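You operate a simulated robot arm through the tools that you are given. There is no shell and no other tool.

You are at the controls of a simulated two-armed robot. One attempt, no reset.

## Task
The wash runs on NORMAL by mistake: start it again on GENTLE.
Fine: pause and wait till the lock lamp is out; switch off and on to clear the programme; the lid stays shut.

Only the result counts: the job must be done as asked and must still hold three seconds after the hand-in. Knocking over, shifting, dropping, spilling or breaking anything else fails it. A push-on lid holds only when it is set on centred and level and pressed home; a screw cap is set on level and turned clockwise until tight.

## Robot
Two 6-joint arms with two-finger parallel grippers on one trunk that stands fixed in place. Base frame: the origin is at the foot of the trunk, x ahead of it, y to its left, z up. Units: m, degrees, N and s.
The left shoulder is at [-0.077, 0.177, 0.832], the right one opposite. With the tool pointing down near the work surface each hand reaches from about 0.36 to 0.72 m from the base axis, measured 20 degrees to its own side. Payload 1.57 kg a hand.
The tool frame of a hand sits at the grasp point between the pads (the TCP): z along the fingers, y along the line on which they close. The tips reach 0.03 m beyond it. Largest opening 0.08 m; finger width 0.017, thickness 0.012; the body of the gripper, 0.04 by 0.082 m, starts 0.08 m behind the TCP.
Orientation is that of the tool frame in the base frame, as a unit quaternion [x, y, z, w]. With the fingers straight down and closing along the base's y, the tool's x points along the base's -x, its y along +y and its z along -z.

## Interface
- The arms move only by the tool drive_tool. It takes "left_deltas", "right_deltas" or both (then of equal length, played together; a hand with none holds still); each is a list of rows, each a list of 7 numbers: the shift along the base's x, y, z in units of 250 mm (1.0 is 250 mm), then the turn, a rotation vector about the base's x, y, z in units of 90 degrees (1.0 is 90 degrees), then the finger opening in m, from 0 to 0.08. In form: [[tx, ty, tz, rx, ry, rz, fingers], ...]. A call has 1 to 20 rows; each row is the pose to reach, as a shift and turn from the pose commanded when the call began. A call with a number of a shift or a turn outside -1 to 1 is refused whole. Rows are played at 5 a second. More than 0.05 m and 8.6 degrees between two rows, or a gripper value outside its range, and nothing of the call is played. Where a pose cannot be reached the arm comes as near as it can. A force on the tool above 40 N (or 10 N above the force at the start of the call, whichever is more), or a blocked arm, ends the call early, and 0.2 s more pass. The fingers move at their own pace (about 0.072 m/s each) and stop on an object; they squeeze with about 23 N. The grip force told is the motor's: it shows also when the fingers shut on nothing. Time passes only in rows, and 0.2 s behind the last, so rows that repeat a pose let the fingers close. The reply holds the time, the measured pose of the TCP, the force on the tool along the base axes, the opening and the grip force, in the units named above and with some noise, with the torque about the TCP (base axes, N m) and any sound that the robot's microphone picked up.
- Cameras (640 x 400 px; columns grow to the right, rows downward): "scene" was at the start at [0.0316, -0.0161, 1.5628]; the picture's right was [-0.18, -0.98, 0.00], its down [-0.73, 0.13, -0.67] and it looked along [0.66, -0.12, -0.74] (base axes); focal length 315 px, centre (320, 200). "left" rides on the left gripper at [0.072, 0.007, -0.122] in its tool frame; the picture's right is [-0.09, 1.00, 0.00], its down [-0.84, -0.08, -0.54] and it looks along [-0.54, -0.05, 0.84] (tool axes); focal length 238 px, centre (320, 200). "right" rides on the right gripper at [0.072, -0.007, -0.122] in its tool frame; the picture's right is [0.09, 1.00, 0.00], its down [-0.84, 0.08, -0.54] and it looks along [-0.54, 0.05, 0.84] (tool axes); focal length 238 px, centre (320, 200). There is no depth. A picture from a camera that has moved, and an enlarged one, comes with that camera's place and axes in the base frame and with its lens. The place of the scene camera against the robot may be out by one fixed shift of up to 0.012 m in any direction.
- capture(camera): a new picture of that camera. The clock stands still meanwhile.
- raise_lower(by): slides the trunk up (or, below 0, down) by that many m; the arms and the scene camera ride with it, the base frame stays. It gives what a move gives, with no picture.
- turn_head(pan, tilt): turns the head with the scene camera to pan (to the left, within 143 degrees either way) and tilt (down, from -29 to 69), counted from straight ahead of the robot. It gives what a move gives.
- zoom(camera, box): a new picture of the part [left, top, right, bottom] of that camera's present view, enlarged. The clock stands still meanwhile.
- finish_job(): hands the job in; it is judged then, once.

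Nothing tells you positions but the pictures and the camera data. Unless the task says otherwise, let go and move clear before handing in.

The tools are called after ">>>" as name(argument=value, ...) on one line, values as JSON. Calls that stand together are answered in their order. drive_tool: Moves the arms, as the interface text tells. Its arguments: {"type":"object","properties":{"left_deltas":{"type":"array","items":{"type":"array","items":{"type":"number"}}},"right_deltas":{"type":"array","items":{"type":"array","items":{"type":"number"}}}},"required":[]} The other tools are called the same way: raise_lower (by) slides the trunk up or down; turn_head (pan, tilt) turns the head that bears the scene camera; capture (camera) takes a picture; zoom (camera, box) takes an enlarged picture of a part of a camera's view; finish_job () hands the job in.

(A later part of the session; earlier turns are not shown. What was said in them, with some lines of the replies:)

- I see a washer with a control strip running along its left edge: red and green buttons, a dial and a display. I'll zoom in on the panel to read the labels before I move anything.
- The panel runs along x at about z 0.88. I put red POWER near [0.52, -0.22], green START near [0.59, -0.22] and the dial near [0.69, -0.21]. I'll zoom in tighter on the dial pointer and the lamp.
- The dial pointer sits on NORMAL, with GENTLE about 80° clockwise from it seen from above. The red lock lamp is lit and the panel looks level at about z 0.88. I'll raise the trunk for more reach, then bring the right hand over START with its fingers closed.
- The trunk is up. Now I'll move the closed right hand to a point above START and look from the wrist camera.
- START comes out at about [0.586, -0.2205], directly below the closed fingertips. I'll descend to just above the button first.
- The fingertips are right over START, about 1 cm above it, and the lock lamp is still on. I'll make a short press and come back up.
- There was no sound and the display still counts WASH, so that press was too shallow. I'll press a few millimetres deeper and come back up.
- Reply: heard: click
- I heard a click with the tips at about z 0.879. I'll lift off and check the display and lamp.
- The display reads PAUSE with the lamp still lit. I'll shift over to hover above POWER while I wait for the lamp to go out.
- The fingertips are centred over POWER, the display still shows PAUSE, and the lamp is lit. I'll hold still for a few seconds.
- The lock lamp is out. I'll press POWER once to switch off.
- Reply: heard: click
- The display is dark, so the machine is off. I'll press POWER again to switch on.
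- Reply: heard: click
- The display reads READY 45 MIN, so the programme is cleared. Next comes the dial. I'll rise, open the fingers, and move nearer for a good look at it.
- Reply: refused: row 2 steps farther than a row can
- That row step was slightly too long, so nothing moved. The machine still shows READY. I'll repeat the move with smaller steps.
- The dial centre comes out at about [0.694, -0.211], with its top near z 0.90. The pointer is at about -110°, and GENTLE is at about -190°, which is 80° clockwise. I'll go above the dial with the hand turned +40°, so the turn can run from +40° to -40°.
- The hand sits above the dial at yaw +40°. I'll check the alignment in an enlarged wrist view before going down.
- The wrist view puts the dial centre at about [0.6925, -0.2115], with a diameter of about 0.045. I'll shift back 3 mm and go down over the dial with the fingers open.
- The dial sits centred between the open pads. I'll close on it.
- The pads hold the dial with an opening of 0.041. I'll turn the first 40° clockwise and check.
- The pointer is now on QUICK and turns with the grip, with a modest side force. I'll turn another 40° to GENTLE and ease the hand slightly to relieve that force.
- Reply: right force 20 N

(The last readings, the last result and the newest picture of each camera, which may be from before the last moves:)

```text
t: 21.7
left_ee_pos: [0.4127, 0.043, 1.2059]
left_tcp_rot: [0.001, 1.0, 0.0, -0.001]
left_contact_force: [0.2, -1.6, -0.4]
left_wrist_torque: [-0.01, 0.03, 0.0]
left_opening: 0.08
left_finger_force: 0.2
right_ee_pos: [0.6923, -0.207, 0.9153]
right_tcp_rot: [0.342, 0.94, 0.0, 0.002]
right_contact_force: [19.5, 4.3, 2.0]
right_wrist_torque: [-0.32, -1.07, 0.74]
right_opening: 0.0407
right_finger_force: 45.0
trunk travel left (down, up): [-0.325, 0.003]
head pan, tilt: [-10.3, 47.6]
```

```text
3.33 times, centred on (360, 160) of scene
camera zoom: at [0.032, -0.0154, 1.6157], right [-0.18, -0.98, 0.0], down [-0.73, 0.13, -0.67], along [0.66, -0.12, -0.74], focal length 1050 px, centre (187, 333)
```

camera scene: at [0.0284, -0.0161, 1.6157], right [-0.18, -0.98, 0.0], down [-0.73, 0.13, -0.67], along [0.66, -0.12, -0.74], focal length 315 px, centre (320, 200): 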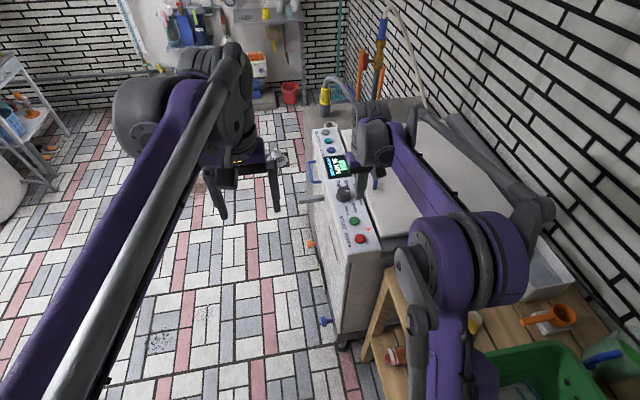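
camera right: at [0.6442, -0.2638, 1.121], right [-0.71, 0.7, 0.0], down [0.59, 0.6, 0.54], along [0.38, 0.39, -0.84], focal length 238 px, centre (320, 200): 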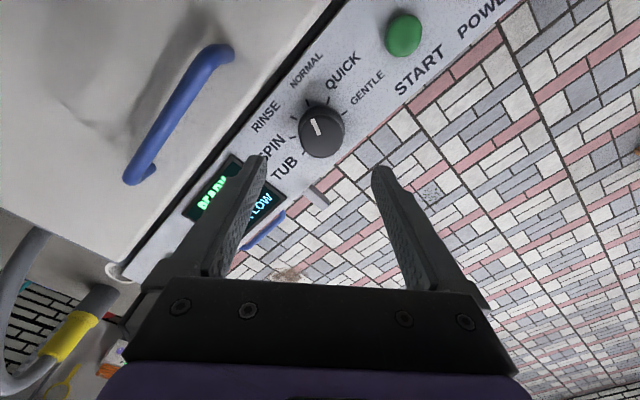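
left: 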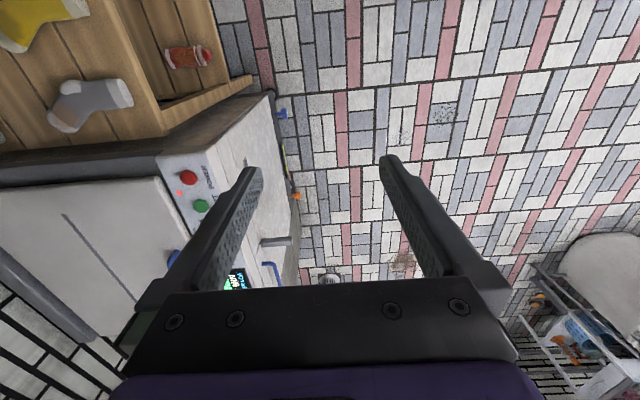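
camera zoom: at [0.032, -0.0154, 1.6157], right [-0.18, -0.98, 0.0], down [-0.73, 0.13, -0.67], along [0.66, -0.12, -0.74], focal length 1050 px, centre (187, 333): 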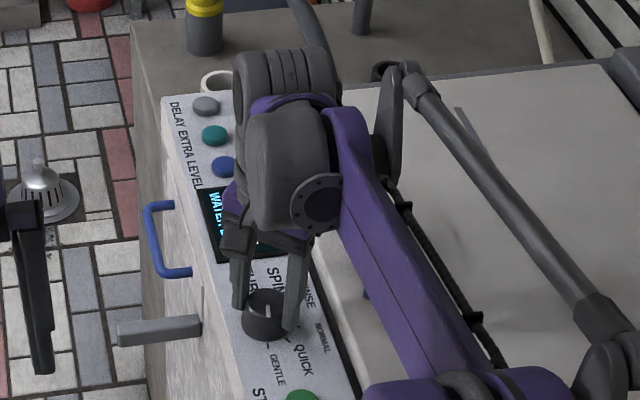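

The pointer lines up with the GENTLE tick at yaw -40°. There is about 20 N of side force, so I'll ease the hand +x before letting go.

>>> drive_tool(right_deltas=[[0.004, 0.001, 0, 0, 0, 0, 0.03], [0.008, 0.002, 0, 0, 0, 0, 0.03], [0.008, 0.002, 0, 0, 0, 0, 0.03]])

```text
t: 22.5
left_ee_pos: [0.4125, 0.0432, 1.2056]
left_tcp_rot: [0.0, 1.0, 0.0, 0.0]
left_contact_force: [-0.7, 0.0, 0.1]
left_wrist_torque: [-0.03, 0.01, 0.04]
left_opening: 0.0798
left_finger_force: 0.0
right_ee_pos: [0.6932, -0.2064, 0.9147]
right_tcp_rot: [0.342, 0.94, -0.001, 0.001]
right_contact_force: [8.3, 3.1, 0.4]
right_wrist_torque: [-0.38, -1.02, 0.59]
right_opening: 0.0409
right_finger_force: 44.9
trunk travel left (down, up): [-0.325, 0.003]
head pan, tilt: [-10.3, 47.6]
```

The force has dropped to about 8 N. I'll ease 1 mm more, open the fingers in place, and look.

>>> drive_tool(right_deltas=[[0.004, 0.001, 0, 0, 0, 0, 0.03], [0.004, 0.001, 0, 0, 0, 0, 0.05], [0.004, 0.001, 0, 0, 0, 0, 0.07], [0.004, 0.001, 0, 0, 0, 0, 0.07]])

>>> zoom(camera="right", box=[220, 60, 420, 240])

>>> zoom(camera="scene", box=[310, 130, 410, 220])

```text
t: 23.5
left_ee_pos: [0.4115, 0.0419, 1.2061]
left_tcp_rot: [0.0, 1.0, 0.0, 0.001]
left_contact_force: [0.1, -0.2, 0.9]
left_wrist_torque: [-0.02, 0.0, -0.03]
left_opening: 0.0799
left_finger_force: 0.1
right_ee_pos: [0.6914, -0.2074, 0.9163]
right_tcp_rot: [0.342, 0.94, 0.001, 0.0]
right_contact_force: [0.4, 1.5, 0.1]
right_wrist_torque: [0.02, 0.01, 0.0]
right_opening: 0.07
right_finger_force: 0.2
trunk travel left (down, up): [-0.325, 0.003]
head pan, tilt: [-10.3, 47.6]
```

```text
2.22 times, centred on (320, 150) of right
camera zoom: at [0.6324, -0.1676, 1.0383], right [0.57, 0.82, 0.0], down [0.69, -0.48, 0.54], along [0.45, -0.31, -0.84], focal length 530 px, centre (320, 311)
```

zoom: 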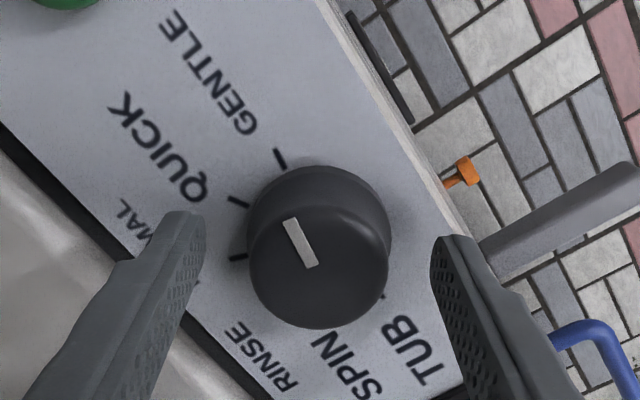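

```text
4.44 times, centred on (360, 175) of scene
camera zoom: at [0.0292, -0.0162, 1.6157], right [-0.18, -0.98, 0.0], down [-0.73, 0.13, -0.67], along [0.66, -0.12, -0.74], focal length 1400 px, centre (142, 311)
```

zoom: 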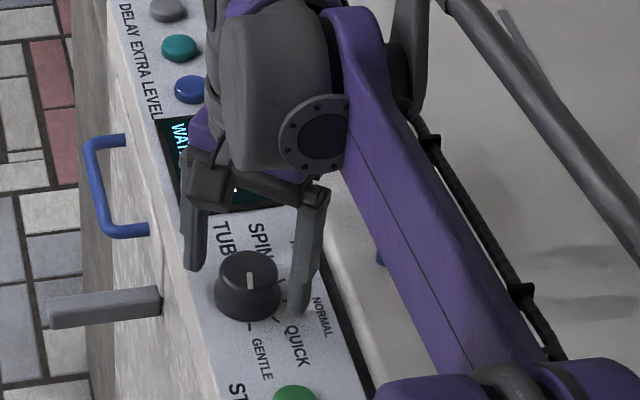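

The fingers are open and the pointer stays on GENTLE. I'll lift straight up, return to yaw 0, and read the display.

>>> drive_tool(right_deltas=[[0, 0, 0.1, 0, 0, 0, 0.07], [0, 0, 0.24, 0, 0, 0, 0.07], [0, 0, 0.38, 0, 0, 0, 0.07], [-0.08, 0, 0.48, 0, 0, 0.089, 0.04], [-0.16, -0.01, 0.48, 0, 0, 0.178, 0.02], [-0.24, -0.02, 0.48, 0, 0, 0.267, 0.0], [-0.32, -0.03, 0.48, 0, 0, 0.356, 0.0], [-0.42, -0.05, 0.4, 0, 0, 0.444, 0.0], [-0.42, -0.05, 0.4, 0, 0, 0.444, 0.0]])

>>> capture(camera="right")

>>> zoom(camera="scene", box=[300, 110, 420, 260])

```text
t: 25.5
left_ee_pos: [0.4122, 0.0429, 1.2061]
left_tcp_rot: [0.0, 1.0, 0.0, 0.0]
left_contact_force: [0.3, 1.4, -0.5]
left_wrist_torque: [-0.02, 0.03, -0.02]
left_opening: 0.0799
left_finger_force: 0.1
right_ee_pos: [0.5875, -0.2208, 1.0165]
right_tcp_rot: [0.0, 1.0, -0.001, 0.0]
right_contact_force: [0.0, 0.5, -0.3]
right_wrist_torque: [0.02, -0.01, 0.01]
right_opening: 0.0
right_finger_force: 21.4
trunk travel left (down, up): [-0.325, 0.003]
head pan, tilt: [-10.3, 47.6]
```

```text
taken
camera right: at [0.5158, -0.2285, 1.1379], right [-0.09, 1.0, 0.0], down [0.84, 0.08, 0.54], along [0.54, 0.05, -0.84], focal length 238 px, centre (320, 200)
```

right: 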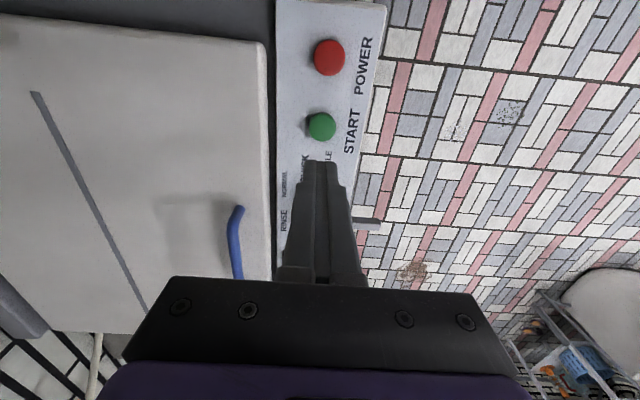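

```text
2.67 times, centred on (360, 185) of scene
camera zoom: at [0.0297, -0.0159, 1.6157], right [-0.18, -0.98, 0.0], down [-0.73, 0.13, -0.67], along [0.66, -0.12, -0.74], focal length 840 px, centre (213, 240)
```

zoom: 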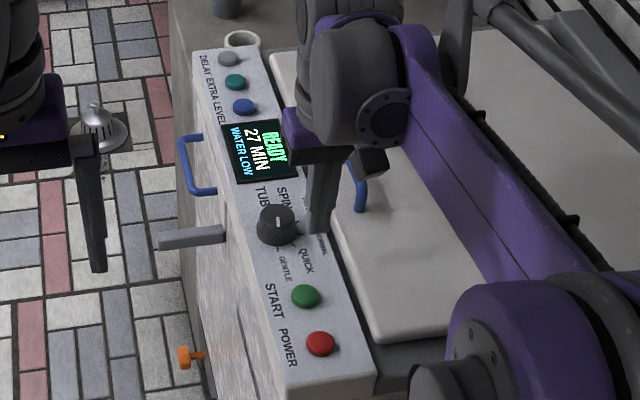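

The display shows READY 27 MIN. I'll check the pointer closely before pressing START.

>>> zoom(camera="scene", box=[320, 165, 370, 215])

```text
8.00 times, centred on (345, 190) of scene
camera zoom: at [0.0297, -0.0159, 1.6157], right [-0.18, -0.98, 0.0], down [-0.73, 0.13, -0.67], along [0.66, -0.12, -0.74], focal length 2520 px, centre (120, 280)
```

zoom: 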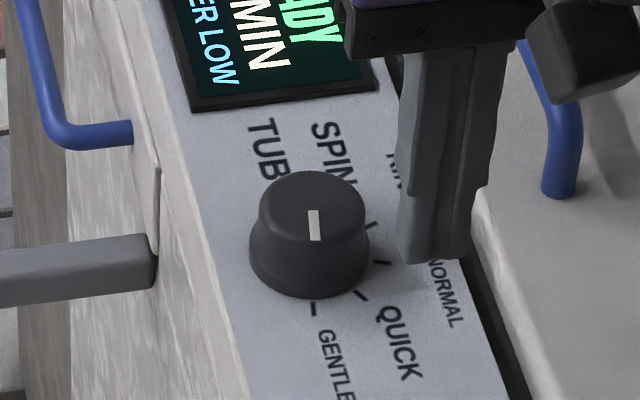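

The pointer is squarely on the GENTLE tick. I'll go down over START, press it as before, and lift off.

>>> drive_tool(right_deltas=[[-0.006, 0.004, -0.14, 0, 0, 0, 0.0], [-0.006, 0.004, -0.28, 0, 0, 0, 0.0], [-0.006, 0.004, -0.346, 0, 0, 0, 0.0], [-0.006, 0.004, -0.346, 0, 0, 0, 0.0], [-0.006, 0.004, -0.396, 0, 0, 0, 0.0], [-0.006, 0.004, -0.418, 0, 0, 0, 0.0], [-0.006, 0.004, -0.429, 0, 0, 0, 0.0], [-0.006, 0.004, -0.429, 0, 0, 0, 0.0], [-0.006, 0.004, -0.346, 0, 0, 0, 0.0]])

>>> zoom(camera="scene", box=[300, 110, 420, 260])

>>> zoom(camera="right", box=[240, 20, 400, 220])

```text
t: 27.5
left_ee_pos: [0.4117, 0.0421, 1.2069]
left_tcp_rot: [0.0, 1.0, 0.001, 0.001]
left_contact_force: [-0.1, 0.3, -0.3]
left_wrist_torque: [-0.03, 0.01, 0.0]
left_opening: 0.0801
left_finger_force: 0.0
right_ee_pos: [0.5856, -0.219, 0.929]
right_tcp_rot: [0.0, 1.0, 0.0, 0.001]
right_contact_force: [-0.7, 0.2, 0.4]
right_wrist_torque: [-0.02, -0.05, 0.0]
right_opening: 0.0
right_finger_force: 21.5
trunk travel left (down, up): [-0.325, 0.003]
head pan, tilt: [-10.3, 47.6]
heard: click
```

```text
2.67 times, centred on (360, 185) of scene
camera zoom: at [0.0289, -0.0159, 1.6157], right [-0.18, -0.98, 0.0], down [-0.73, 0.13, -0.67], along [0.66, -0.12, -0.74], focal length 840 px, centre (213, 240)
```

zoom: 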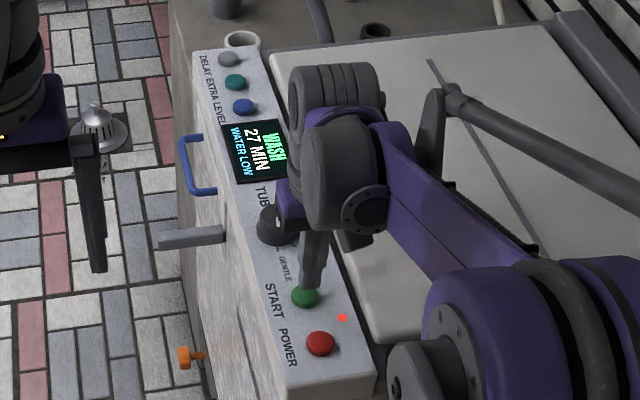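

```text
2.00 times, centred on (320, 120) of right
camera zoom: at [0.5139, -0.2272, 1.0517], right [-0.09, 1.0, 0.0], down [0.84, 0.08, 0.54], along [0.54, 0.05, -0.84], focal length 477 px, centre (320, 360)
```

zoom: 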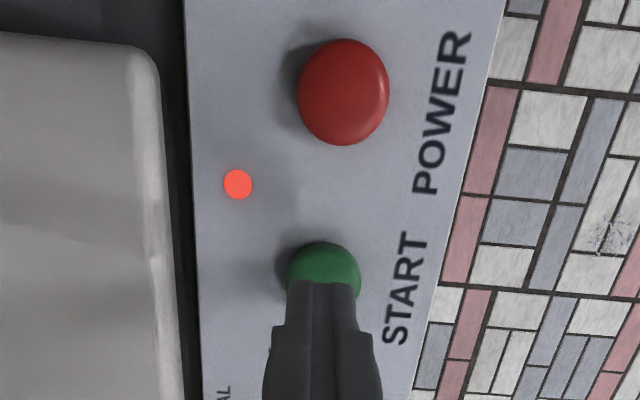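

The display reads WASH 27 MIN, the lock lamp is lit again, and the lid is shut. I'll lift the hand well clear, back from the machine, and check once more.

>>> drive_tool(right_deltas=[[0, 0, 0.16, 0, 0, 0, 0.0], [0, 0, 0.34, 0, 0, 0, 0.0], [0, 0, 0.52, 0, 0, 0, 0.0], [-0.12, -0.03, 0.64, 0, 0, 0, 0.0], [-0.26, -0.08, 0.74, 0, 0, 0, 0.0], [-0.4, -0.14, 0.84, 0, 0, 0, 0.0], [-0.54, -0.2, 0.94, 0, 0, 0, 0.0], [-0.68, -0.26, 1.0, 0, 0, 0, 0.0], [-0.82, -0.32, 1.0, 0, 0, 0, 0.0], [-0.82, -0.32, 1.0, 0, 0, 0, 0.0], [-0.82, -0.32, 1.0, 0, 0, 0, 0.0]])

>>> capture(camera="scene")

>>> zoom(camera="scene", box=[300, 110, 420, 260])

```text
t: 29.9
left_ee_pos: [0.4107, 0.0412, 1.2059]
left_tcp_rot: [0.0, 1.0, 0.0, 0.0]
left_contact_force: [-0.2, 0.2, 0.5]
left_wrist_torque: [-0.02, -0.04, 0.01]
left_opening: 0.08
left_finger_force: 0.0
right_ee_pos: [0.3792, -0.3005, 1.1766]
right_tcp_rot: [0.0, 1.0, 0.0, 0.0]
right_contact_force: [0.1, 0.7, -0.9]
right_wrist_torque: [-0.02, -0.01, -0.01]
right_opening: 0.0
right_finger_force: 21.2
trunk travel left (down, up): [-0.325, 0.003]
head pan, tilt: [-10.3, 47.6]
```

```text
taken
camera scene: at [0.0289, -0.0162, 1.6157], right [-0.18, -0.98, 0.0], down [-0.73, 0.13, -0.67], along [0.66, -0.12, -0.74], focal length 315 px, centre (320, 200)
```

scene: 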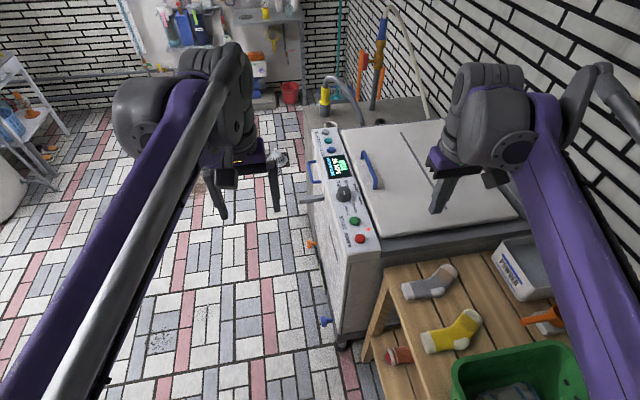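

```text
2.67 times, centred on (360, 185) of scene
camera zoom: at [0.0289, -0.0162, 1.6157], right [-0.18, -0.98, 0.0], down [-0.73, 0.13, -0.67], along [0.66, -0.12, -0.74], focal length 840 px, centre (213, 240)
```

zoom: 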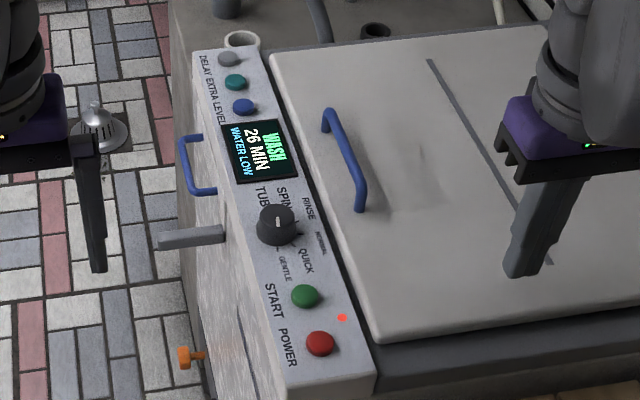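

The display shows WASH with 26 MIN left and counting. The dial is on GENTLE, the lock lamp is lit, the lid is shut and both hands are clear, so I'm handing in.

>>> finish_job()

```text
The job is handed in.
```

The washer is now running on GENTLE. When I handed in, the display read WASH with 26 minutes left and counting, and the lock lamp was lit.

I paused the NORMAL wash and waited for the lock lamp to go out. Then I switched POWER off and on, and the display went back to READY. After that I turned the dial from NORMAL to GENTLE and pressed START.

The lid stayed shut throughout and the display still shows WATER LOW as before. I saw nothing else moved or knocked, and both hands are clear of the machine.
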